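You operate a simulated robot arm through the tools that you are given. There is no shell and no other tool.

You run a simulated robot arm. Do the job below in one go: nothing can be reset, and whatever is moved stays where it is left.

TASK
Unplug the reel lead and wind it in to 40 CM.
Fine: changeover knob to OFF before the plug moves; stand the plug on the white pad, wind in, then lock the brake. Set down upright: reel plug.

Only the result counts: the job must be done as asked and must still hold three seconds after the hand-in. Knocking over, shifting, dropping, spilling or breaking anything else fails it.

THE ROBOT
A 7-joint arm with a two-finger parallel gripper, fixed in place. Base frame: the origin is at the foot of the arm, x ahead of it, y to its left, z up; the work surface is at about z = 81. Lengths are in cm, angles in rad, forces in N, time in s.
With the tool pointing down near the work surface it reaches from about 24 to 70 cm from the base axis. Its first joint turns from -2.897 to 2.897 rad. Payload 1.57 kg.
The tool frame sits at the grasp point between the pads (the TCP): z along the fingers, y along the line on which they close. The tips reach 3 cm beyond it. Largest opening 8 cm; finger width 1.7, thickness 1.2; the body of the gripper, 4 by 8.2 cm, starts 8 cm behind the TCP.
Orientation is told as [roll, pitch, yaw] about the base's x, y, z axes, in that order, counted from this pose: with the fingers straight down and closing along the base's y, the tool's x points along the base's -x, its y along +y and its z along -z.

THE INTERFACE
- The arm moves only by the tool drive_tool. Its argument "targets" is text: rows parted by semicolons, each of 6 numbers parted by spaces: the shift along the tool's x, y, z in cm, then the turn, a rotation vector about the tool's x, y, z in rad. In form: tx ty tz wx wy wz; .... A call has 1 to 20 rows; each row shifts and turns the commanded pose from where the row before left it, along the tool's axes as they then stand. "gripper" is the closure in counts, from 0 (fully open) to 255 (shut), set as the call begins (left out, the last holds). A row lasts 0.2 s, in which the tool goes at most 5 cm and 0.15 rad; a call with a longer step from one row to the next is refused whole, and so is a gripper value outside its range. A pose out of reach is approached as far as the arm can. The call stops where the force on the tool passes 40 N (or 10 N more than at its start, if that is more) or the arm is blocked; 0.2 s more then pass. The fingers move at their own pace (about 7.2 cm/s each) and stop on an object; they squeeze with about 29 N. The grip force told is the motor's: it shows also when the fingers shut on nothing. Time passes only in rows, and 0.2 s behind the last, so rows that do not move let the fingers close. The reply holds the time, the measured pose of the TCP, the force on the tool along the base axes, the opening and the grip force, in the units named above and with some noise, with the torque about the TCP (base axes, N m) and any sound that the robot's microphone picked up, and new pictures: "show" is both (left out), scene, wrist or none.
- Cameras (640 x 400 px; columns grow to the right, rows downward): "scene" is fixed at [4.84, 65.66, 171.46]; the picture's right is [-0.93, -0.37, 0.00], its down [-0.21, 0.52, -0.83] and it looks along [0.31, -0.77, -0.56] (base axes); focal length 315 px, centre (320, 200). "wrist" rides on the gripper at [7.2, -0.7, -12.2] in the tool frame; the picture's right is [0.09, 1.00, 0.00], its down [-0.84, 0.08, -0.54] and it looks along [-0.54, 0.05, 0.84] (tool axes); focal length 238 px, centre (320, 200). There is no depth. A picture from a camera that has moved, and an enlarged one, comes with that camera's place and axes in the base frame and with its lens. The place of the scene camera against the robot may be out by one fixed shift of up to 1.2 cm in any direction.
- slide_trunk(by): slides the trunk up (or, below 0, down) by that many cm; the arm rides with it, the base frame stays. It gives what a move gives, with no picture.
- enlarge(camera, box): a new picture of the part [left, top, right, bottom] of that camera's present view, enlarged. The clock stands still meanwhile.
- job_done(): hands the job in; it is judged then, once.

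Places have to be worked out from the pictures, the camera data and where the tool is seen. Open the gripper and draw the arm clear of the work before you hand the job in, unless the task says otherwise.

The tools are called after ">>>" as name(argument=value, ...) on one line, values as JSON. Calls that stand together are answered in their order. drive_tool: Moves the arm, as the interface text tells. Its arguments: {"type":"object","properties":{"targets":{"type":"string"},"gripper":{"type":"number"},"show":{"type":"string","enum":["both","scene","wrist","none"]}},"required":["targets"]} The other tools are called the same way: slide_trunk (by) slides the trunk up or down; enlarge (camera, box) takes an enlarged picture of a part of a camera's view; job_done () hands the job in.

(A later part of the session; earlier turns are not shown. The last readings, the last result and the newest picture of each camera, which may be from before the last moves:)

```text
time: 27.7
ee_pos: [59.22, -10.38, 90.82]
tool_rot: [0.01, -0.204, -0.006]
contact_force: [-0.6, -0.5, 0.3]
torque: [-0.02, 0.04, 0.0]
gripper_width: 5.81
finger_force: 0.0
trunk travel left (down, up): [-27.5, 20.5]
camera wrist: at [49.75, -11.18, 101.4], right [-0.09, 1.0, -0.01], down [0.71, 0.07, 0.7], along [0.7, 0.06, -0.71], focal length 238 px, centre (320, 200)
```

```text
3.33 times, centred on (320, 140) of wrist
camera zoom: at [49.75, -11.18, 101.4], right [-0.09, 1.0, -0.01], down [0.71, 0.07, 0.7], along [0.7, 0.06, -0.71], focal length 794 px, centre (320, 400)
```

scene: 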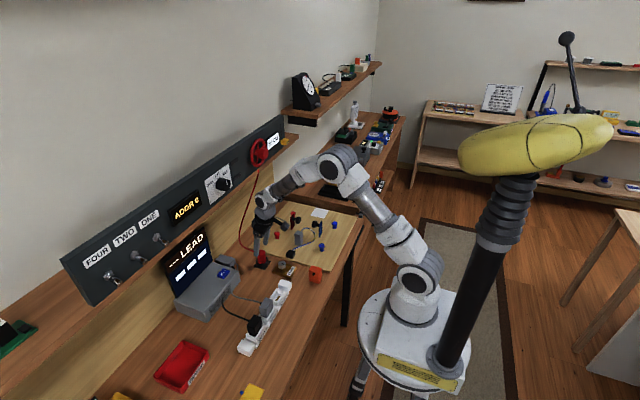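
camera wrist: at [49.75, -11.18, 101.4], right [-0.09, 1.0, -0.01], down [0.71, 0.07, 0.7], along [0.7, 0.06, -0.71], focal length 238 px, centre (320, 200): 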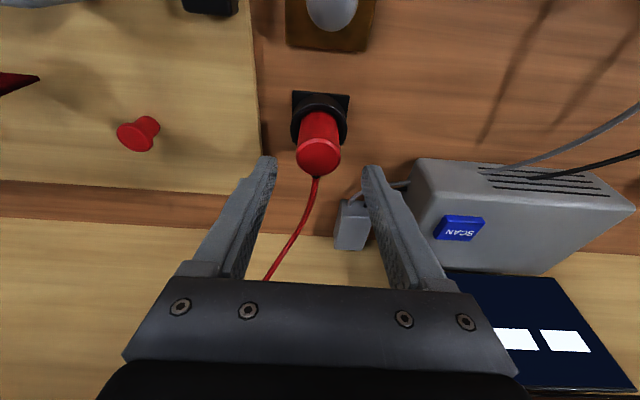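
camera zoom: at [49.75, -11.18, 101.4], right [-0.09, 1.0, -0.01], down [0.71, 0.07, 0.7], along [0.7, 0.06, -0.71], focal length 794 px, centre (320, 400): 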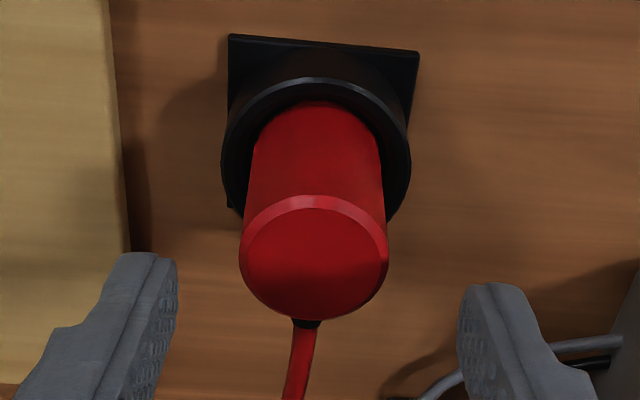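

The plug top is at about [60.2, -10.45, 86.1], ring top near z 82.5. I descend so the tips end just above the ring, then check force before closing.

>>> drive_tool(targets="0.065 -0.03 1.1 0 0 0; 0.065 -0.03 1.1 0 0 0; 0.065 0 1.1 0 0 0; 0.06 0 1.04 0 0 0; 0 0 0 0 0 0", gripper=70, show="both")

>>> enlarge(camera="scene", box=[228, 215, 308, 275])

```text
time: 28.9
ee_pos: [59.85, -10.21, 86.73]
tool_rot: [0.01, -0.203, -0.004]
contact_force: [-1.0, 0.7, -0.2]
torque: [0.01, -0.01, -0.03]
gripper_width: 5.78
finger_force: 0.0
trunk travel left (down, up): [-27.5, 20.5]
camera wrist: at [50.32, -11.08, 97.28], right [-0.09, 1.0, -0.01], down [0.71, 0.07, 0.7], along [0.7, 0.06, -0.71], focal length 238 px, centre (320, 200)
```

scene: 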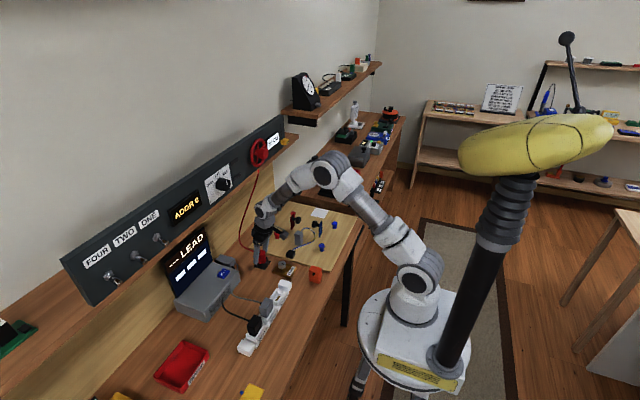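
wrist: 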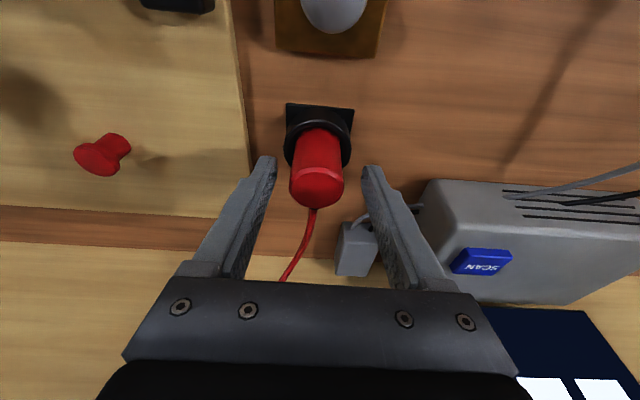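

```text
6.67 times, centred on (268, 245) of scene
camera zoom: at [4.84, 65.66, 171.46], right [-0.93, -0.37, 0.0], down [-0.21, 0.52, -0.83], along [0.31, -0.77, -0.56], focal length 2100 px, centre (667, -100)
```

zoom: 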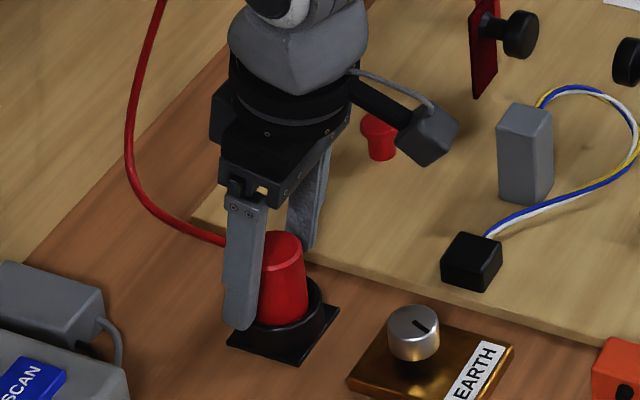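

The fingers straddle the plug just above the ring with no contact. I close on it.

>>> drive_tool(targets="0 -0.1 0 0 0 0; 0 0 0 0 0 0; 0 0 0 0 0 0; 0 0 0 0 0 0", gripper=255, show="wrist")

```text
time: 29.9
ee_pos: [59.84, -10.38, 86.91]
tool_rot: [0.01, -0.202, -0.003]
contact_force: [0.0, -1.0, 0.0]
torque: [-0.03, -0.05, 0.02]
gripper_width: 3.24
finger_force: 28.9
trunk travel left (down, up): [-27.5, 20.5]
camera wrist: at [50.37, -11.25, 97.36], right [-0.09, 1.0, -0.01], down [0.71, 0.07, 0.7], along [0.7, 0.06, -0.71], focal length 238 px, centre (320, 200)
```

wrist: 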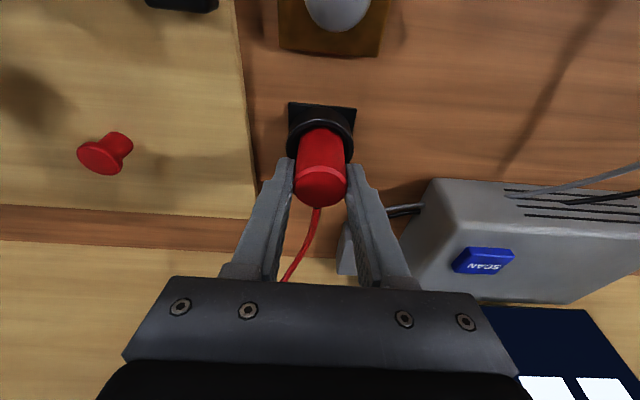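

Firm grip (3.24 wide). I pull it straight up in the base frame.

>>> drive_tool(targets="-0.12 0 -0.59 0 0 0; -0.12 0 -0.59 0 0 0; -0.12 0 -0.59 0 0 0; -0.12 0 -0.59 0 0 0; -0.12 0 -0.59 0 0 0; -0.12 0 -0.59 0 0 0; 0 0 0 0 0 0", show="both")

>>> enlarge(camera="scene", box=[228, 205, 308, 275])

```text
time: 31.5
ee_pos: [59.87, -10.59, 90.19]
tool_rot: [0.011, -0.203, -0.003]
contact_force: [0.9, -0.2, -1.0]
torque: [0.0, -0.04, 0.04]
gripper_width: 3.26
finger_force: 28.5
trunk travel left (down, up): [-27.5, 20.5]
camera wrist: at [50.34, -11.37, 100.83], right [-0.09, 1.0, -0.01], down [0.71, 0.07, 0.7], along [0.7, 0.06, -0.71], focal length 238 px, centre (320, 200)
```

scene: 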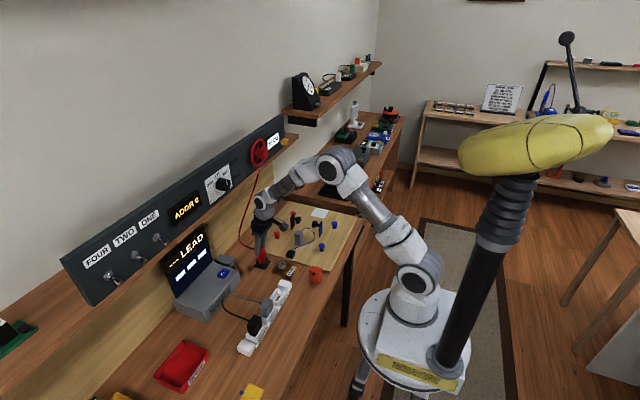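
wrist: 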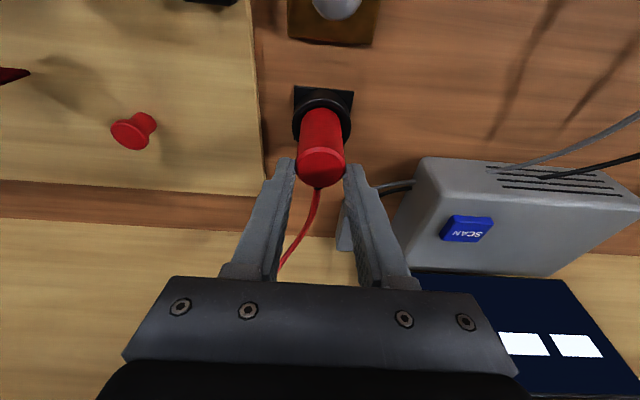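

```text
5.71 times, centred on (268, 240) of scene
camera zoom: at [4.84, 65.66, 171.46], right [-0.93, -0.37, 0.0], down [-0.21, 0.52, -0.83], along [0.31, -0.77, -0.56], focal length 1800 px, centre (617, -29)
```

zoom: 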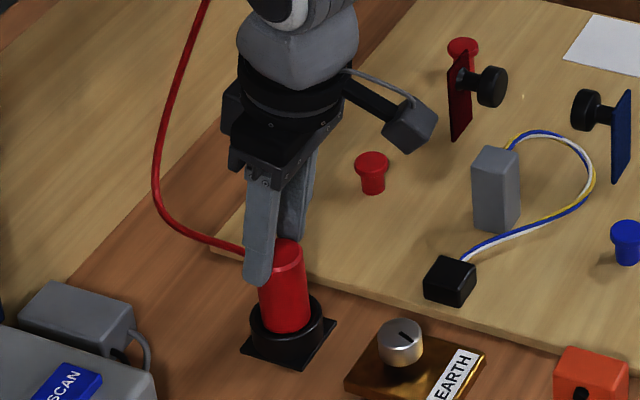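

The fingers slipped up the plug: it rose only ~1 cm. I open, go back down for a deeper grip, and will then pull more slowly.

>>> drive_tool(targets="0 0 0 0 0 0; 0 0 0 0 0 0; 0.14 0.1 0.68 0 0 0; 0.14 0 0.68 0 0 0; 0.14 0 0.68 0 0 0; 0.14 0 0.68 0 0 0; 0.14 0 0.68 0 0 0; 0 0 0 0 0 0", gripper=70, show="both")

>>> enlarge(camera="scene", box=[228, 215, 308, 275])

>>> enlarge(camera="wrist", box=[240, 80, 400, 220])

```text
time: 33.3
ee_pos: [59.84, -10.46, 86.76]
tool_rot: [0.01, -0.201, -0.003]
contact_force: [0.7, -0.1, -0.2]
torque: [-0.01, 0.01, 0.01]
gripper_width: 5.8
finger_force: 0.0
trunk travel left (down, up): [-27.5, 20.5]
camera wrist: at [50.4, -11.27, 97.28], right [-0.09, 1.0, -0.01], down [0.71, 0.07, 0.7], along [0.7, 0.06, -0.71], focal length 238 px, centre (320, 200)
```

scene: 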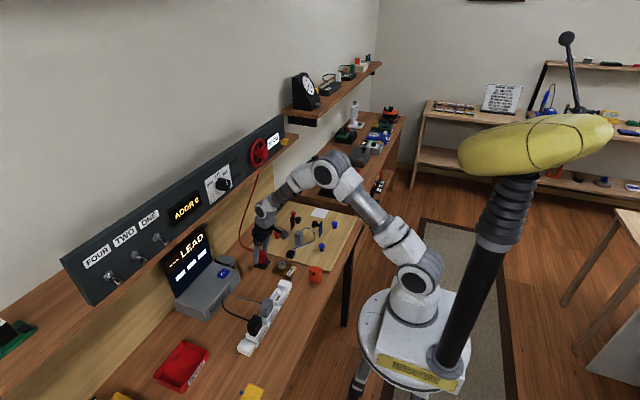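
wrist: 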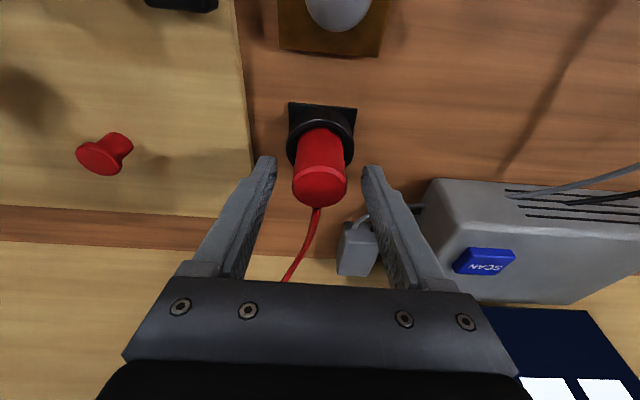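

```text
6.67 times, centred on (268, 245) of scene
camera zoom: at [4.84, 65.66, 171.46], right [-0.93, -0.37, 0.0], down [-0.21, 0.52, -0.83], along [0.31, -0.77, -0.56], focal length 2100 px, centre (667, -100)
```

zoom: 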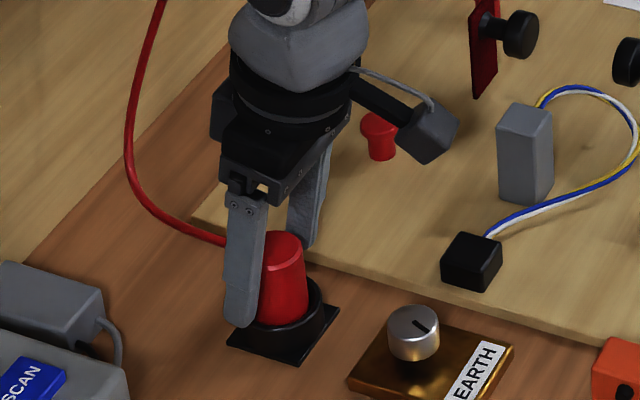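

```text
2.86 times, centred on (320, 150) of wrist
camera zoom: at [50.4, -11.27, 97.28], right [-0.09, 1.0, -0.01], down [0.71, 0.07, 0.7], along [0.7, 0.06, -0.71], focal length 681 px, centre (320, 343)
```

zoom: 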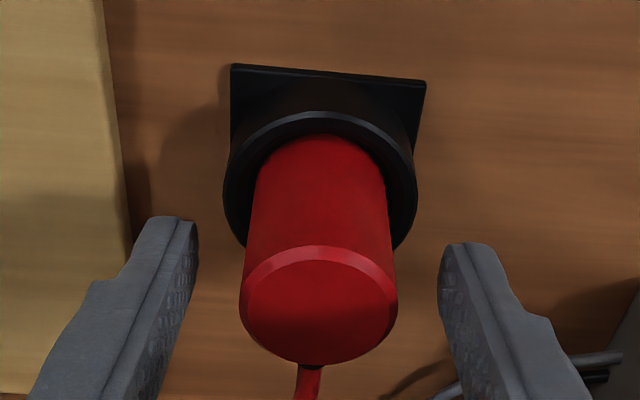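

The plug is still fully seated. I grip again and pull in tiny steps to read the force it resists with.

>>> drive_tool(targets="0.02 0 0.1 0 0 0; 0 0 0 0 0 0; 0 0 0 0 0 0; 0 0 0 0 0 0", gripper=255, show="none")

>>> drive_tool(targets="-0.04 0 -0.2 0 0 0; 0 0 0 0 0 0", show="none")

>>> drive_tool(targets="-0.04 0 -0.2 0 0 0; 0 0 0 0 0 0", show="none")

>>> drive_tool(targets="-0.04 0 -0.2 0 0 0; 0 0 0 0 0 0", show="wrist")

```text
time: 34.3
ee_pos: [59.9, -10.41, 86.72]
tool_rot: [0.011, -0.204, -0.002]
contact_force: [-0.5, 0.7, 1.8]
torque: [0.02, 0.03, -0.01]
gripper_width: 3.24
finger_force: 28.9
trunk travel left (down, up): [-27.5, 20.5]
```

```text
time: 34.9
ee_pos: [60.07, -10.47, 86.85]
tool_rot: [0.013, -0.203, -0.004]
contact_force: [-0.5, 0.1, -2.5]
torque: [0.0, 0.0, 0.01]
gripper_width: 3.24
finger_force: 29.4
trunk travel left (down, up): [-27.5, 20.5]
```

```text
time: 35.5
ee_pos: [59.9, -10.32, 87.08]
tool_rot: [0.011, -0.2, -0.002]
contact_force: [0.6, 0.0, -6.6]
torque: [-0.02, 0.0, 0.0]
gripper_width: 3.24
finger_force: 28.9
trunk travel left (down, up): [-27.5, 20.5]
```

```text
time: 36.1
ee_pos: [59.93, -10.25, 87.53]
tool_rot: [0.01, -0.204, -0.004]
contact_force: [0.3, -0.8, -0.2]
torque: [0.0, 0.02, 0.0]
gripper_width: 3.25
finger_force: 28.9
trunk travel left (down, up): [-27.5, 20.5]
camera wrist: at [50.53, -11.17, 98.0], right [-0.09, 1.0, -0.01], down [0.71, 0.07, 0.7], along [0.7, 0.06, -0.71], focal length 238 px, centre (320, 200)
```

wrist: 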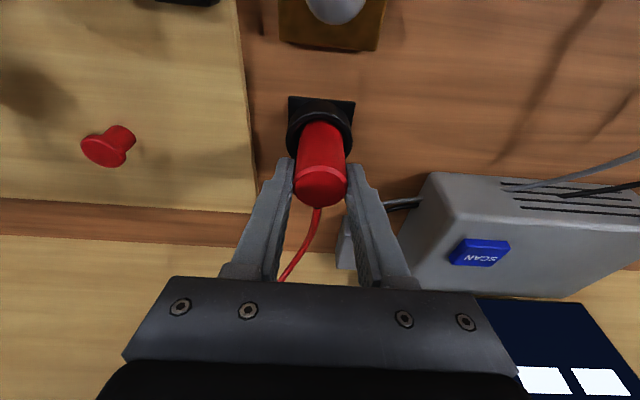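

The resistance peaked near 7 N and then vanished as the plug moved up with the fingers: it is freed. I keep lifting slowly.

>>> drive_tool(targets="-0.06 0 -0.29 0 0 0; -0.06 0 -0.29 0 0 0; -0.06 0 -0.29 0 0 0; -0.06 0 -0.29 0 0 0; -0.06 0 -0.29 0 0 0; 0 0 0 0 0 0", show="both")

>>> enlarge(camera="scene", box=[228, 215, 308, 275])

```text
time: 37.5
ee_pos: [59.96, -10.2, 88.81]
tool_rot: [0.01, -0.202, -0.001]
contact_force: [0.9, -0.9, -0.3]
torque: [0.01, 0.01, -0.03]
gripper_width: 3.27
finger_force: 28.6
trunk travel left (down, up): [-27.5, 20.5]
camera wrist: at [50.44, -11.11, 99.35], right [-0.09, 1.0, -0.01], down [0.71, 0.07, 0.7], along [0.7, 0.06, -0.71], focal length 238 px, centre (320, 200)
```

scene: 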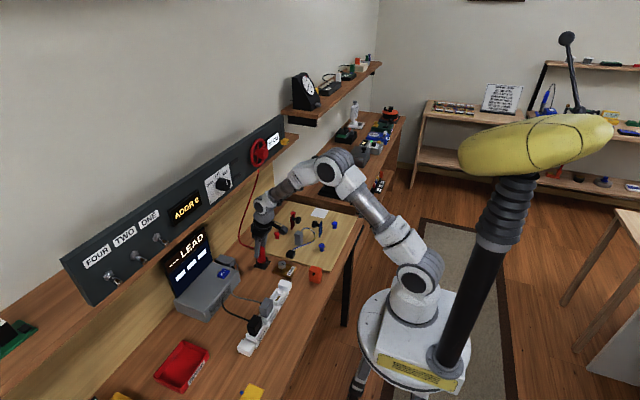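
wrist: 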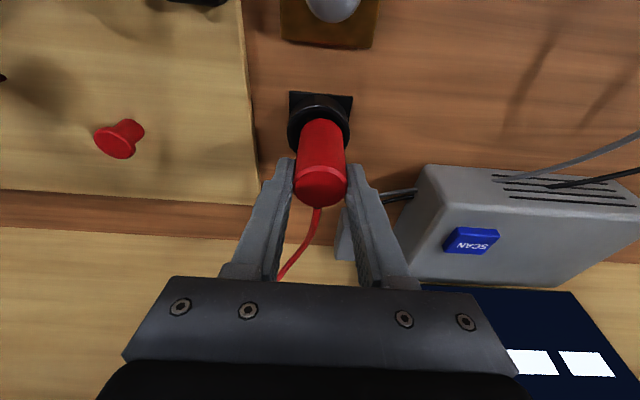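

```text
6.67 times, centred on (268, 245) of scene
camera zoom: at [4.84, 65.66, 171.46], right [-0.93, -0.37, 0.0], down [-0.21, 0.52, -0.83], along [0.31, -0.77, -0.56], focal length 2100 px, centre (667, -100)
```

zoom: 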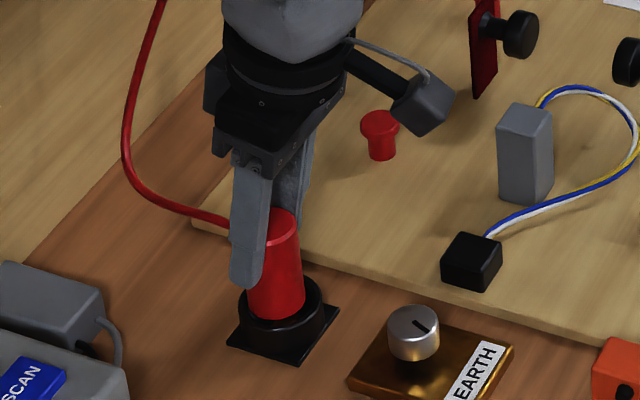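

The plug travels with the fingers now. I continue upward until it is well clear of the ring.

>>> drive_tool(targets="-0.08 0 -0.39 0 0 0; -0.08 0 -0.39 0 0 0; -0.08 0 -0.39 0 0 0; -0.08 0 -0.39 0 0 0; -0.08 0 -0.39 0 0 0; -0.08 0 -0.39 0 0 0; -0.08 0 -0.39 0 0 0; -0.08 0 -0.39 0 0 0; 0 0 0 0 0 0", show="both")

>>> enlarge(camera="scene", box=[228, 215, 308, 275])

```text
time: 39.5
ee_pos: [59.88, -10.4, 91.95]
tool_rot: [0.01, -0.204, -0.003]
contact_force: [0.1, -0.8, -0.3]
torque: [0.01, 0.01, -0.03]
gripper_width: 3.23
finger_force: 29.0
trunk travel left (down, up): [-27.5, 20.5]
camera wrist: at [50.36, -11.21, 102.53], right [-0.09, 1.0, -0.01], down [0.71, 0.07, 0.7], along [0.7, 0.06, -0.71], focal length 238 px, centre (320, 200)
```

scene: 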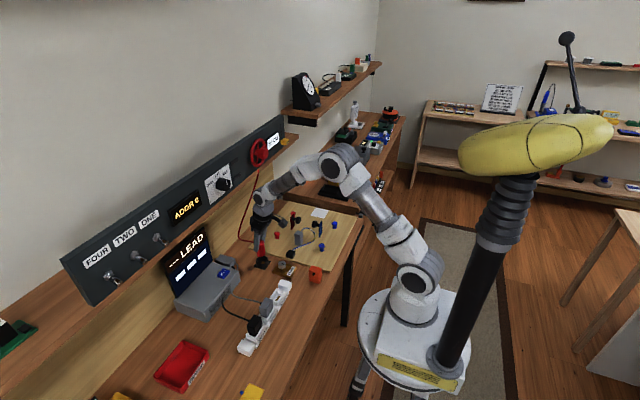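
wrist: 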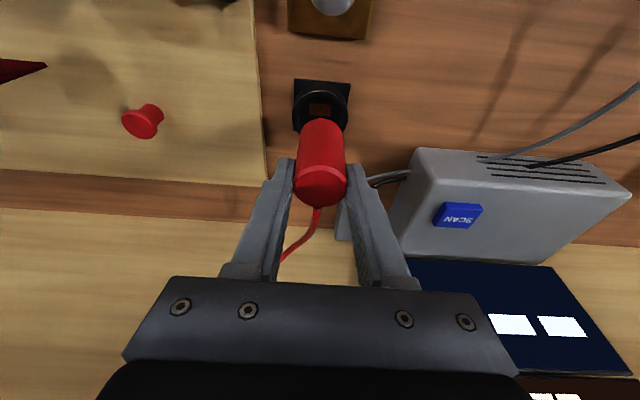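

```text
6.67 times, centred on (268, 245) of scene
camera zoom: at [4.84, 65.66, 171.46], right [-0.93, -0.37, 0.0], down [-0.21, 0.52, -0.83], along [0.31, -0.77, -0.56], focal length 2100 px, centre (667, -100)
```

zoom: 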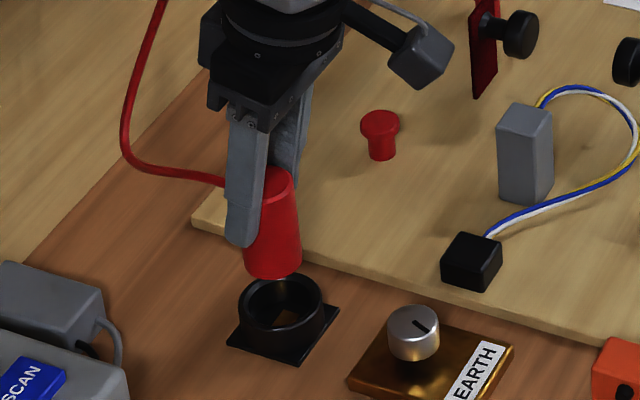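

The plug is out. I check how it hangs in the fingers before carrying it.

>>> enlarge(camera="wrist", box=[260, 60, 380, 220])

>>> enlarge(camera="scene", box=[244, 225, 284, 265])

```text
2.50 times, centred on (320, 140) of wrist
camera zoom: at [50.36, -11.21, 102.53], right [-0.09, 1.0, -0.01], down [0.71, 0.07, 0.7], along [0.7, 0.06, -0.71], focal length 596 px, centre (320, 350)
```

zoom: 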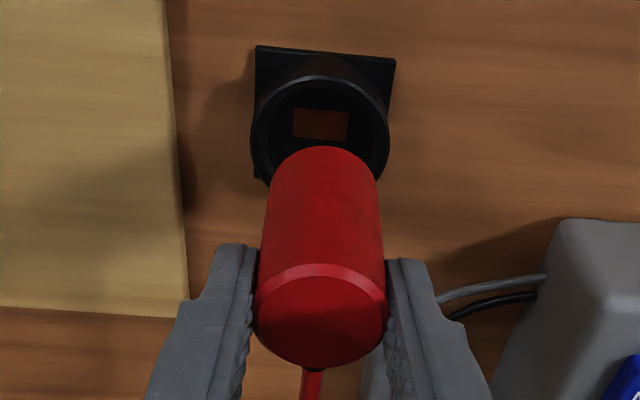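

```text
10.00 times, centred on (264, 245) of scene
camera zoom: at [4.84, 65.66, 171.46], right [-0.93, -0.37, 0.0], down [-0.21, 0.52, -0.83], along [0.31, -0.77, -0.56], focal length 3149 px, centre (880, -250)
```

zoom: 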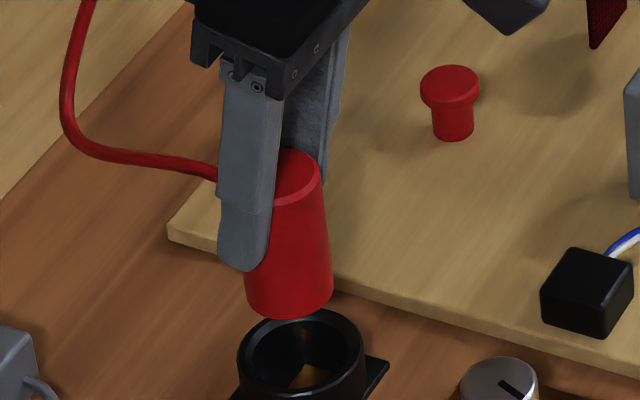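

It hangs upright within a couple of degrees, bottom about 6.3 below the TCP. I lift and draw back from the shelf, then check.

>>> drive_tool(targets="0.4 -0.4 -1.3 0 0 0; 0.6 -0.6 -2 0 0 0; 0.6 -0.6 -2 0 0 0; 0.6 -0.6 -2 0 0 0; 0.6 -0.6 -2 0 0 0; 0.6 -0.6 -2 0 0 0; 0.3 -0.3 -0.9 0 0 0; 0 0 0 0 0 0", show="both")

```text
time: 41.3
ee_pos: [53.95, -14.35, 103.32]
tool_rot: [0.011, -0.202, -0.004]
contact_force: [-0.1, 0.1, -0.4]
torque: [-0.01, -0.01, -0.02]
gripper_width: 3.28
finger_force: 29.4
trunk travel left (down, up): [-27.5, 20.5]
camera wrist: at [44.35, -15.1, 113.76], right [-0.09, 1.0, -0.01], down [0.71, 0.07, 0.7], along [0.7, 0.06, -0.71], focal length 238 px, centre (320, 200)
```

scene: 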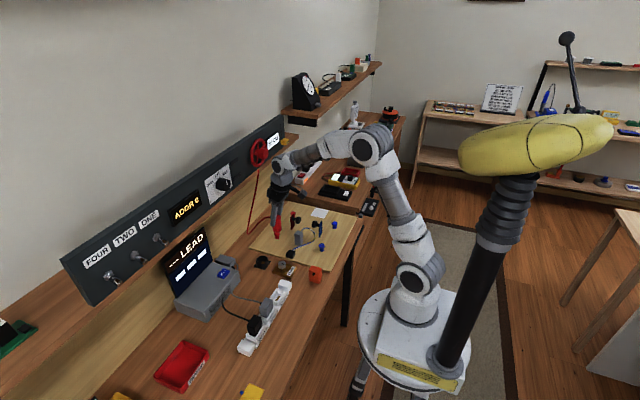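
wrist: 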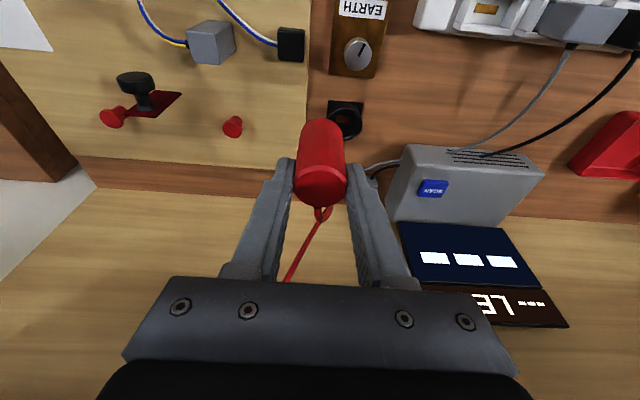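

Plug secure, cord slack. I carry it across at this height towards the pad.

>>> drive_tool(targets="0.15 -1.5 -0.03 0 0 0; 0.245 -2.4 -0.05 0 0 0; 0.245 -2.4 -0.05 0 0 0; 0.245 -2.4 -0.05 0 0 0; 0.245 -2.4 -0.05 0 0 0; 0.245 -2.4 -0.05 0 0 0; 0.245 -2.4 -0.05 0 0 0; 0.245 -2.4 -0.05 0 0 0; 0.245 -2.4 -0.05 0 0 0; 0.245 -2.4 -0.05 0 0 0; 0.245 -2.4 -0.05 0 0 0; 0.245 -2.4 -0.05 0 0 0; 0.2 -2.4 -0.05 0 0 0; 0.2 -2.4 -0.05 0 0 0; 0.1 -1.5 0 0 0 0; 0 0 0 0 0 0", show="both")

```text
time: 44.7
ee_pos: [50.09, -48.58, 102.72]
tool_rot: [0.012, -0.203, -0.004]
contact_force: [0.0, 0.1, -0.2]
torque: [-0.04, 0.0, 0.0]
gripper_width: 3.25
finger_force: 28.7
trunk travel left (down, up): [-27.5, 20.5]
camera wrist: at [40.62, -49.38, 113.35], right [-0.09, 1.0, -0.01], down [0.71, 0.07, 0.7], along [0.7, 0.06, -0.71], focal length 238 px, centre (320, 200)
```

scene: 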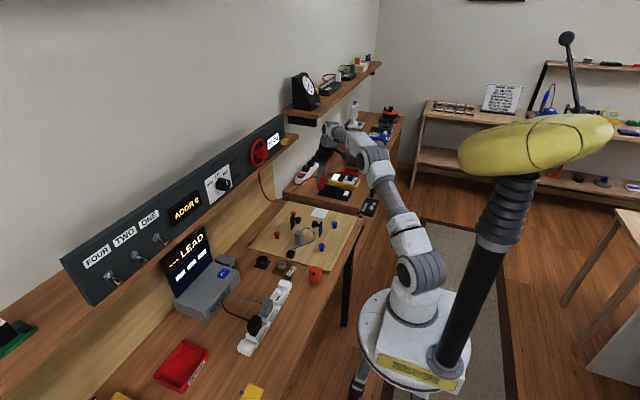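
wrist: 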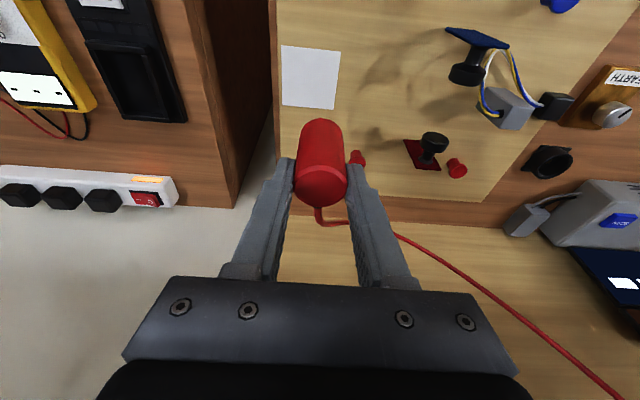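

The pad's centre comes out at about [50.6, -49.6], with nothing tall around it. I shift 0.9 in y and descend vertically to just above contact.

>>> drive_tool(targets="0.2 -0.4 0.98 0 0 0; 0.3276 -0.5 1.592 0 0 0; 0.3276 0 1.592 0 0 0; 0.3276 0 1.592 0 0 0; 0.3276 0 1.592 0 0 0; 0.3276 0 1.592 0 0 0; 0.3276 0 1.592 0 0 0; 0.2 0 0.98 0 0 0; 0.1 0 0.49 0 0 0; 0 0 0 0 0 0", show="both")

>>> enlarge(camera="scene", box=[280, 180, 360, 240])

>>> enlarge(camera="wrist", box=[240, 60, 400, 220])

```text
time: 46.9
ee_pos: [50.23, -49.39, 90.78]
tool_rot: [0.013, -0.203, -0.004]
contact_force: [0.3, -0.4, -1.0]
torque: [-0.04, 0.0, 0.0]
gripper_width: 3.27
finger_force: 29.3
trunk travel left (down, up): [-27.5, 20.5]
camera wrist: at [40.86, -50.19, 101.2], right [-0.09, 1.0, -0.01], down [0.71, 0.07, 0.7], along [0.7, 0.06, -0.71], focal length 238 px, centre (320, 200)
```

scene: 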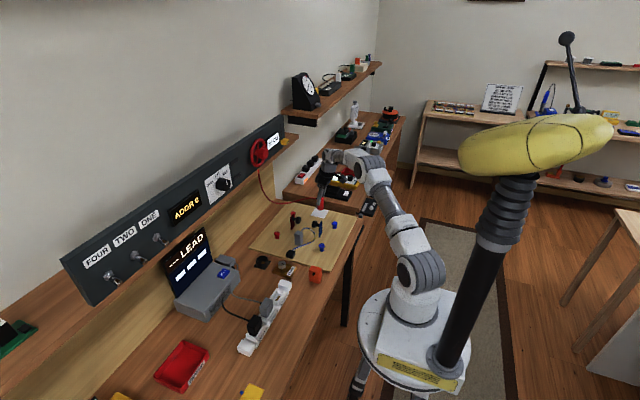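
wrist: 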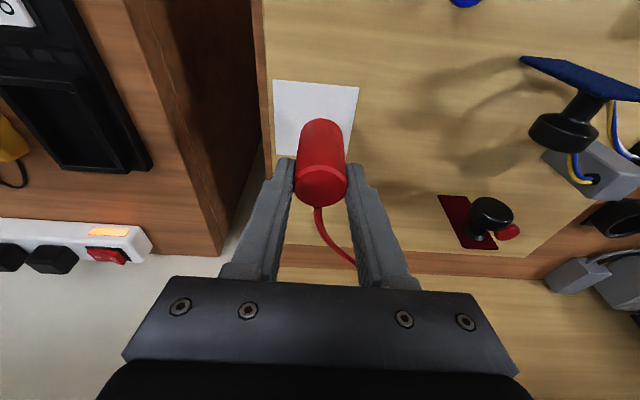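

```text
6.67 times, centred on (320, 210) of scene
camera zoom: at [4.84, 65.66, 171.46], right [-0.93, -0.37, 0.0], down [-0.21, 0.52, -0.83], along [0.31, -0.77, -0.56], focal length 2100 px, centre (320, 133)
```

zoom: 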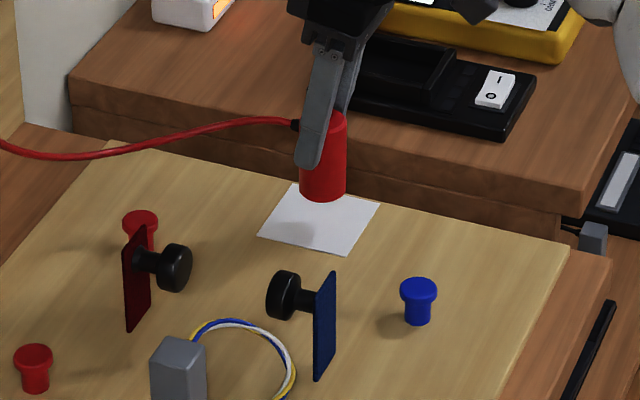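

```text
2.50 times, centred on (320, 140) of wrist
camera zoom: at [40.86, -50.19, 101.2], right [-0.09, 1.0, -0.01], down [0.71, 0.07, 0.7], along [0.7, 0.06, -0.71], focal length 596 px, centre (320, 350)
```

zoom: 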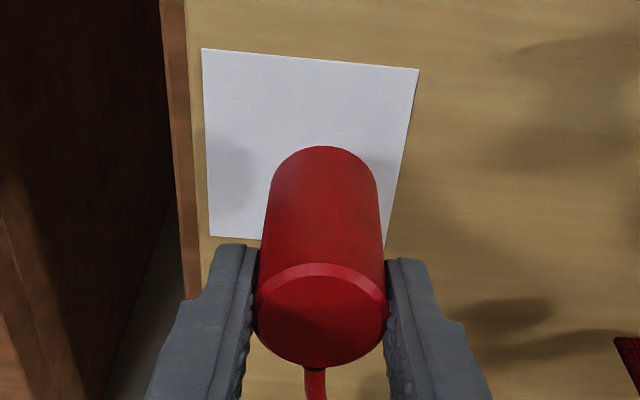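

The pad's centre is [50.5, -49.95]; the plug is at y≈-49.4. I shift −0.5 in y and creep down.

>>> drive_tool(targets="0 -0.25 0 0 0 0; 0.06 -0.25 0.29 0 0 0; 0.06 0 0.29 0 0 0; 0.06 0 0.29 0 0 0; 0.06 0 0.29 0 0 0; 0 0 0 0 0 0", show="none")

>>> drive_tool(targets="0.04 0 0.195 0 0 0; 0 0 0 0 0 0", show="none")

>>> drive_tool(targets="0.04 0 0.195 0 0 0; 0 0 0 0 0 0", show="none")

>>> enlarge(camera="scene", box=[290, 185, 350, 225])

```text
time: 48.3
ee_pos: [50.21, -49.87, 89.4]
tool_rot: [0.01, -0.202, -0.003]
contact_force: [0.1, 0.7, -0.7]
torque: [0.0, 0.01, -0.02]
gripper_width: 3.21
finger_force: 29.4
trunk travel left (down, up): [-27.5, 20.5]
```

```text
time: 48.9
ee_pos: [50.26, -49.75, 89.26]
tool_rot: [0.01, -0.2, -0.003]
contact_force: [-0.7, 0.0, -0.7]
torque: [0.0, 0.0, -0.02]
gripper_width: 3.26
finger_force: 28.9
trunk travel left (down, up): [-27.5, 20.5]
```

```text
time: 49.5
ee_pos: [50.35, -49.72, 89.07]
tool_rot: [0.014, -0.202, -0.003]
contact_force: [-0.2, -0.2, -1.2]
torque: [-0.01, -0.03, -0.01]
gripper_width: 3.27
finger_force: 28.7
trunk travel left (down, up): [-27.5, 20.5]
```

```text
10.00 times, centred on (320, 205) of scene
camera zoom: at [4.84, 65.66, 171.46], right [-0.93, -0.37, 0.0], down [-0.21, 0.52, -0.83], along [0.31, -0.77, -0.56], focal length 3149 px, centre (320, 150)
```

zoom: 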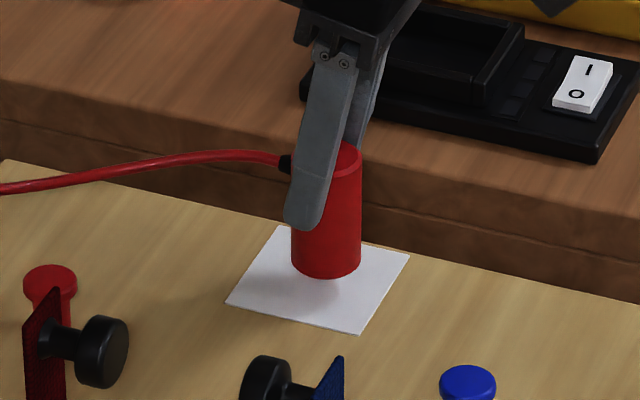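

No contact yet; the plug is just above the pad, well centred. I keep creeping down in small steps.

>>> drive_tool(targets="0.04 0 0.195 0 0 0; 0 0 0 0 0 0", show="none")

>>> drive_tool(targets="0.04 0 0.195 0 0 0; 0 0 0 0 0 0", show="none")

>>> drive_tool(targets="0.03 0 0.147 0 0 0; 0 0 0 0 0 0", show="none")

```text
time: 50.1
ee_pos: [50.35, -49.72, 88.86]
tool_rot: [0.012, -0.203, -0.003]
contact_force: [-0.6, 0.2, -0.3]
torque: [0.0, 0.01, 0.0]
gripper_width: 3.24
finger_force: 29.1
trunk travel left (down, up): [-27.5, 20.5]
```

```text
time: 50.7
ee_pos: [50.33, -49.77, 88.59]
tool_rot: [0.01, -0.204, -0.005]
contact_force: [-0.2, -0.9, -0.2]
torque: [0.02, -0.03, -0.01]
gripper_width: 3.21
finger_force: 29.0
trunk travel left (down, up): [-27.5, 20.5]
```

```text
time: 51.3
ee_pos: [50.32, -49.69, 88.38]
tool_rot: [0.011, -0.203, -0.003]
contact_force: [0.8, 0.2, -0.1]
torque: [0.01, -0.01, 0.02]
gripper_width: 3.26
finger_force: 28.9
trunk travel left (down, up): [-27.5, 20.5]
```

>>> enlarge(camera="scene", box=[290, 185, 350, 225])

>>> drive_tool(targets="0.03 0 0.147 0 0 0; 0 0 0 0 0 0", show="none")

>>> drive_tool(targets="0.03 0 0.147 0 0 0; 0 0 0 0 0 0", show="none")

>>> enlarge(camera="scene", box=[290, 185, 350, 225])

```text
10.00 times, centred on (320, 205) of scene
camera zoom: at [4.84, 65.66, 171.46], right [-0.93, -0.37, 0.0], down [-0.21, 0.52, -0.83], along [0.31, -0.77, -0.56], focal length 3149 px, centre (320, 150)
```

zoom: 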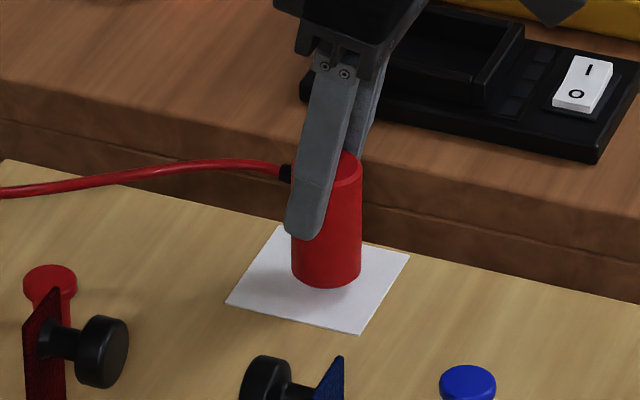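

```text
time: 51.9
ee_pos: [50.34, -49.72, 88.25]
tool_rot: [0.01, -0.202, -0.003]
contact_force: [-0.9, 0.6, -0.7]
torque: [0.0, 0.01, -0.03]
gripper_width: 3.24
finger_force: 28.8
trunk travel left (down, up): [-27.5, 20.5]
```

```text
time: 52.5
ee_pos: [50.22, -49.72, 88.03]
tool_rot: [0.011, -0.201, -0.003]
contact_force: [0.1, -0.4, 0.7]
torque: [0.02, -0.02, 0.01]
gripper_width: 3.24
finger_force: 29.2
trunk travel left (down, up): [-27.5, 20.5]
```

```text
10.00 times, centred on (320, 205) of scene
camera zoom: at [4.84, 65.66, 171.46], right [-0.93, -0.37, 0.0], down [-0.21, 0.52, -0.83], along [0.31, -0.77, -0.56], focal length 3149 px, centre (320, 150)
```

zoom: 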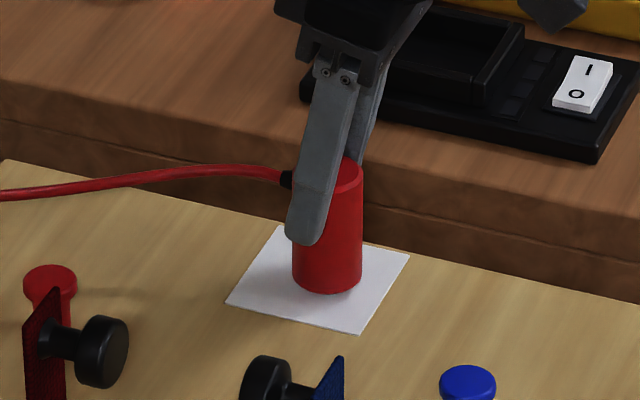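

Very close to contact now. I continue in 0.1 cm steps until the force rises.

>>> drive_tool(targets="0.02 0 0.098 0 0 0; 0 0 0 0 0 0", show="none")

>>> drive_tool(targets="0.02 0 0.098 0 0 0; 0 0 0 0 0 0", show="none")

>>> drive_tool(targets="0.02 0 0.098 0 0 0; 0 0 0 0 0 0", show="none")

>>> enlarge(camera="scene", box=[290, 185, 350, 225])

```text
time: 53.1
ee_pos: [50.29, -49.89, 87.92]
tool_rot: [0.01, -0.202, -0.004]
contact_force: [0.8, -1.4, 0.2]
torque: [0.05, -0.01, -0.01]
gripper_width: 3.24
finger_force: 28.7
trunk travel left (down, up): [-27.5, 20.5]
```

```text
time: 53.7
ee_pos: [50.36, -49.83, 87.8]
tool_rot: [0.011, -0.201, -0.003]
contact_force: [1.1, 0.2, -1.1]
torque: [-0.01, -0.01, 0.0]
gripper_width: 3.2
finger_force: 28.9
trunk travel left (down, up): [-27.5, 20.5]
```

```text
time: 54.3
ee_pos: [50.43, -49.64, 87.76]
tool_rot: [0.011, -0.201, -0.003]
contact_force: [0.9, 0.2, -0.3]
torque: [-0.02, 0.02, -0.01]
gripper_width: 3.23
finger_force: 29.1
trunk travel left (down, up): [-27.5, 20.5]
```

```text
10.00 times, centred on (320, 205) of scene
camera zoom: at [4.84, 65.66, 171.46], right [-0.93, -0.37, 0.0], down [-0.21, 0.52, -0.83], along [0.31, -0.77, -0.56], focal length 3149 px, centre (320, 150)
```

zoom: 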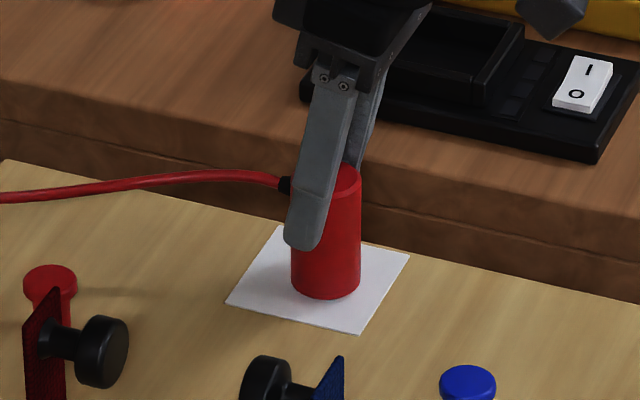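

>>> drive_tool(targets="0.02 0 0.098 0 0 0; 0 0 0 0 0 0", show="none")

>>> drive_tool(targets="0.02 0 0.098 0 0 0; 0 0 0 0 0 0", show="none")

>>> drive_tool(targets="0.02 0 0.098 0 0 0; 0 0 0 0 0 0", show="none")

>>> enlarge(camera="scene", box=[290, 185, 350, 225])

```text
time: 54.9
ee_pos: [50.34, -49.82, 87.66]
tool_rot: [0.011, -0.203, -0.004]
contact_force: [-0.1, 0.3, -0.6]
torque: [0.01, 0.0, -0.02]
gripper_width: 3.24
finger_force: 29.4
trunk travel left (down, up): [-27.5, 20.5]
```

```text
time: 55.5
ee_pos: [50.52, -49.81, 87.55]
tool_rot: [0.011, -0.202, -0.002]
contact_force: [-0.2, -0.3, -0.3]
torque: [0.0, 0.03, 0.01]
gripper_width: 3.22
finger_force: 29.0
trunk travel left (down, up): [-27.5, 20.5]
```

```text
time: 56.1
ee_pos: [50.19, -49.93, 87.48]
tool_rot: [0.012, -0.202, -0.002]
contact_force: [0.6, -0.6, 1.0]
torque: [-0.07, -0.01, 0.03]
gripper_width: 3.26
finger_force: 29.0
trunk travel left (down, up): [-27.5, 20.5]
```

```text
10.00 times, centred on (320, 205) of scene
camera zoom: at [4.84, 65.66, 171.46], right [-0.93, -0.37, 0.0], down [-0.21, 0.52, -0.83], along [0.31, -0.77, -0.56], focal length 3149 px, centre (320, 150)
```

zoom: 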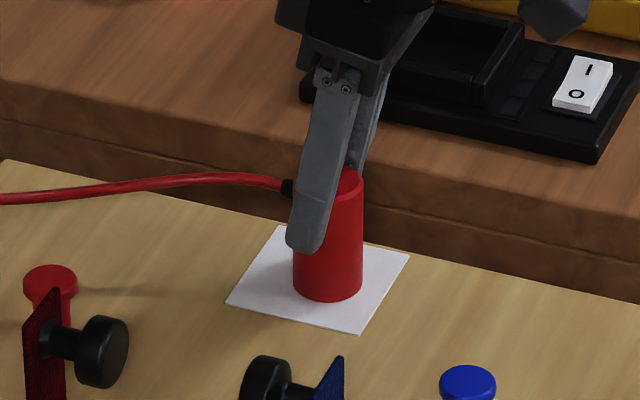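

>>> drive_tool(targets="0.02 0 0.098 0 0 0; 0 0 0 0 0 0", show="none")

>>> drive_tool(targets="0.02 0 0.098 0 0 0; 0 0 0 0 0 0", show="none")

>>> enlarge(camera="scene", box=[290, 185, 350, 225])

```text
time: 56.7
ee_pos: [50.23, -49.89, 87.45]
tool_rot: [0.009, -0.206, -0.004]
contact_force: [-0.4, -0.7, 5.9]
torque: [-0.18, 0.04, -0.04]
gripper_width: 3.24
finger_force: 29.1
trunk travel left (down, up): [-27.5, 20.5]
```

```text
time: 57.3
ee_pos: [50.25, -49.75, 87.52]
tool_rot: [0.008, -0.203, -0.003]
contact_force: [-2.6, -2.4, 13.4]
torque: [-0.26, 0.13, -0.04]
gripper_width: 3.22
finger_force: 29.0
trunk travel left (down, up): [-27.5, 20.5]
```

```text
10.00 times, centred on (320, 205) of scene
camera zoom: at [4.84, 65.66, 171.46], right [-0.93, -0.37, 0.0], down [-0.21, 0.52, -0.83], along [0.31, -0.77, -0.56], focal length 3149 px, centre (320, 150)
```

zoom: 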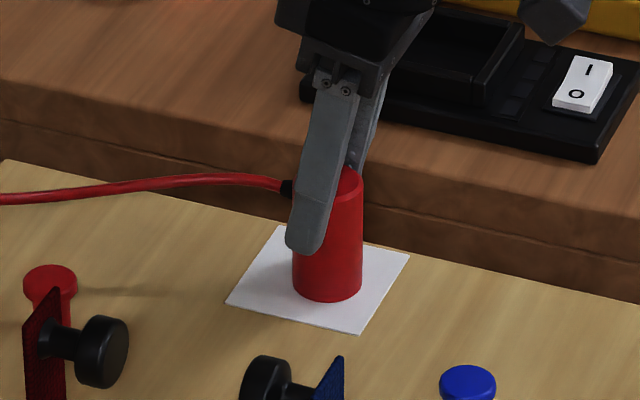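

Contact is made (13 N). I ease the load off slightly, then open the fingers.

>>> drive_tool(targets="-0.035 0 -0.17 0 0 0; 0 0 0 0 0 0", show="none")

>>> drive_tool(targets="0 0 0 0 0 0; 0 0 0 0 0 0; 0 0 0 0 0 0", gripper=80, show="both")

>>> enlarge(camera="scene", box=[290, 185, 350, 225])

```text
time: 57.9
ee_pos: [50.29, -49.76, 87.59]
tool_rot: [0.01, -0.204, -0.001]
contact_force: [-0.9, -3.7, 7.1]
torque: [-0.33, -0.02, 0.03]
gripper_width: 3.24
finger_force: 29.2
trunk travel left (down, up): [-27.5, 20.5]
```

```text
time: 58.7
ee_pos: [50.19, -49.73, 87.48]
tool_rot: [0.013, -0.203, -0.004]
contact_force: [0.4, -0.1, 1.1]
torque: [-0.02, -0.01, 0.01]
gripper_width: 5.48
finger_force: 0.0
trunk travel left (down, up): [-27.5, 20.5]
camera wrist: at [40.9, -50.52, 97.98], right [-0.09, 1.0, -0.01], down [0.71, 0.07, 0.7], along [0.7, 0.06, -0.71], focal length 238 px, centre (320, 200)
```

scene: 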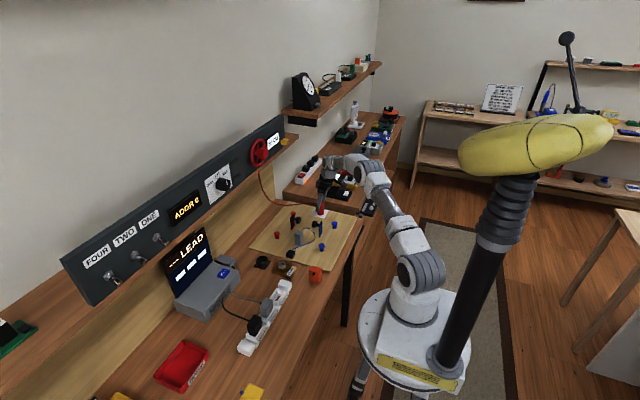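
wrist: 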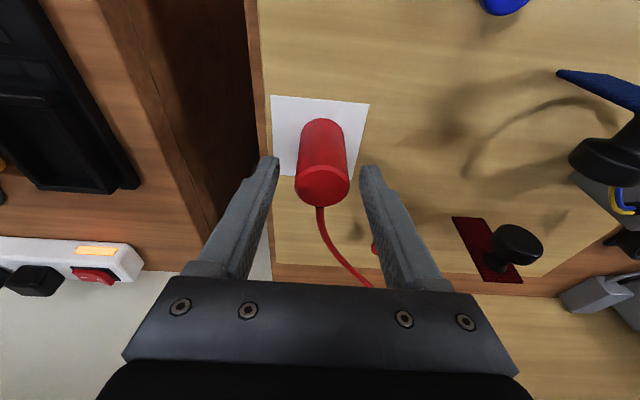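

```text
10.00 times, centred on (320, 205) of scene
camera zoom: at [4.84, 65.66, 171.46], right [-0.93, -0.37, 0.0], down [-0.21, 0.52, -0.83], along [0.31, -0.77, -0.56], focal length 3149 px, centre (320, 150)
```

zoom: 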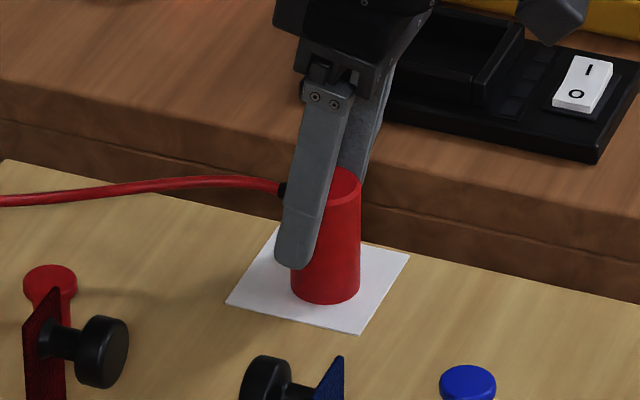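

The plug stands on the pad. I withdraw along the tool axis (up and away from the cord side).

>>> drive_tool(targets="0 0 -0.8 0 0 0; 0 0 -1.2 0 0 0; 0 0 -1.5 0 0 0; 0 0 -2 0 0 0; 0 0 -3 0 0 0; 0 0 -3 0 0 0; 0 0 -3 0 0 0; 0 0 0 0 0 0", gripper=60, show="both")

>>> enlarge(camera="scene", box=[270, 165, 350, 225])

>>> enlarge(camera="wrist", box=[220, 40, 420, 200])

```text
time: 60.5
ee_pos: [47.37, -50.27, 101.47]
tool_rot: [0.011, -0.202, -0.005]
contact_force: [0.5, 0.3, 0.2]
torque: [-0.02, 0.0, 0.0]
gripper_width: 6.11
finger_force: 0.1
trunk travel left (down, up): [-27.5, 20.5]
camera wrist: at [37.97, -51.0, 112.05], right [-0.09, 1.0, -0.01], down [0.71, 0.07, 0.7], along [0.7, 0.06, -0.71], focal length 238 px, centre (320, 200)
```

scene: 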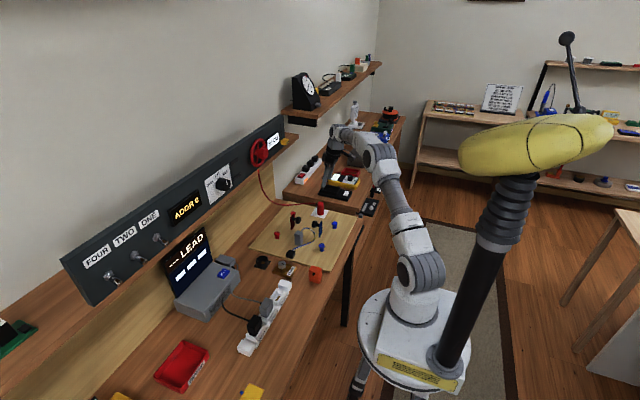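
wrist: 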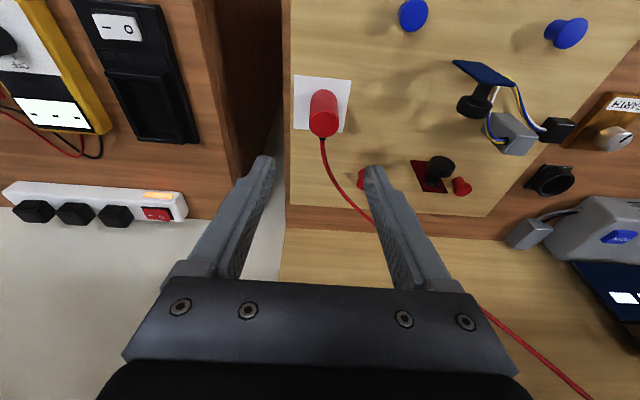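

```text
6.67 times, centred on (310, 195) of scene
camera zoom: at [4.84, 65.66, 171.46], right [-0.93, -0.37, 0.0], down [-0.21, 0.52, -0.83], along [0.31, -0.77, -0.56], focal length 2100 px, centre (387, 233)
```

zoom: 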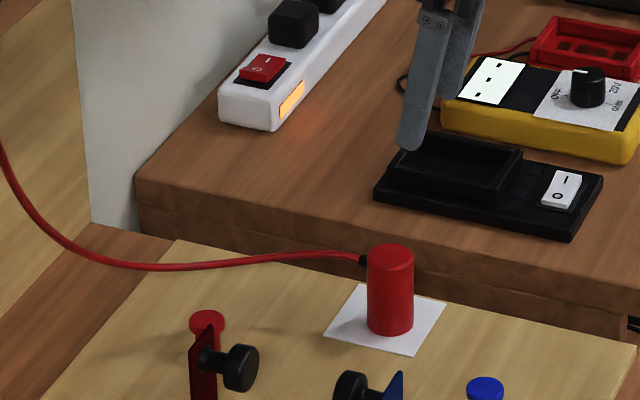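

```text
2.50 times, centred on (320, 120) of wrist
camera zoom: at [37.97, -51.0, 112.05], right [-0.09, 1.0, -0.01], down [0.71, 0.07, 0.7], along [0.7, 0.06, -0.71], focal length 596 px, centre (320, 400)
```

zoom: 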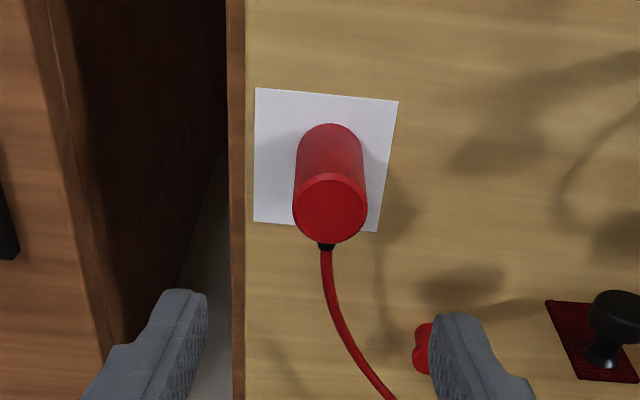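

The plug stands upright, centred on the white pad. Now I bring the arm back to the middle (y≈-4), ready to raise the trunk and swing horizontal for the wheel.

>>> drive_tool(targets="0 1.5 -1.5 0 0.01 0; 0 2.5 -1.5 0 0.01 0; 0 3.5 -1 0 0.01 0; 0 3.5 -0.8 0 0.01 0; 0 3.5 -0.8 0 0.01 0; 0 3.5 -0.8 0 0.01 0; 0 3.5 -0.8 0 0.01 0; 0 3.5 -0.8 0 0.01 0; 0 3.5 -0.8 0 0.01 0; 0 3.5 -0.8 0 0.02 0; 0 3.5 -0.5 0 0.02 0; 0 3.5 -0.3 0 0.02 0; 0 3.5 0 0 0.02 0; 0 2.5 0 0 0 0; 0 1 0 0 0 0; 0 0 0 0 0 0", gripper=0, show="none")

>>> slide_trunk(by=20)

```text
time: 63.9
ee_pos: [45.69, -4.24, 112.48]
tool_rot: [0.01, -0.034, -0.002]
contact_force: [-0.6, -0.6, 0.4]
torque: [0.02, 0.01, -0.01]
gripper_width: 8.01
finger_force: 0.0
trunk travel left (down, up): [-27.5, 20.5]
```

```text
time: 66.0
ee_pos: [45.66, -4.31, 132.44]
tool_rot: [0.01, -0.033, -0.002]
contact_force: [-0.3, 0.9, -0.3]
torque: [0.0, -0.02, -0.02]
gripper_width: 8.01
finger_force: 0.0
trunk travel left (down, up): [-47.5, 0.5]
```

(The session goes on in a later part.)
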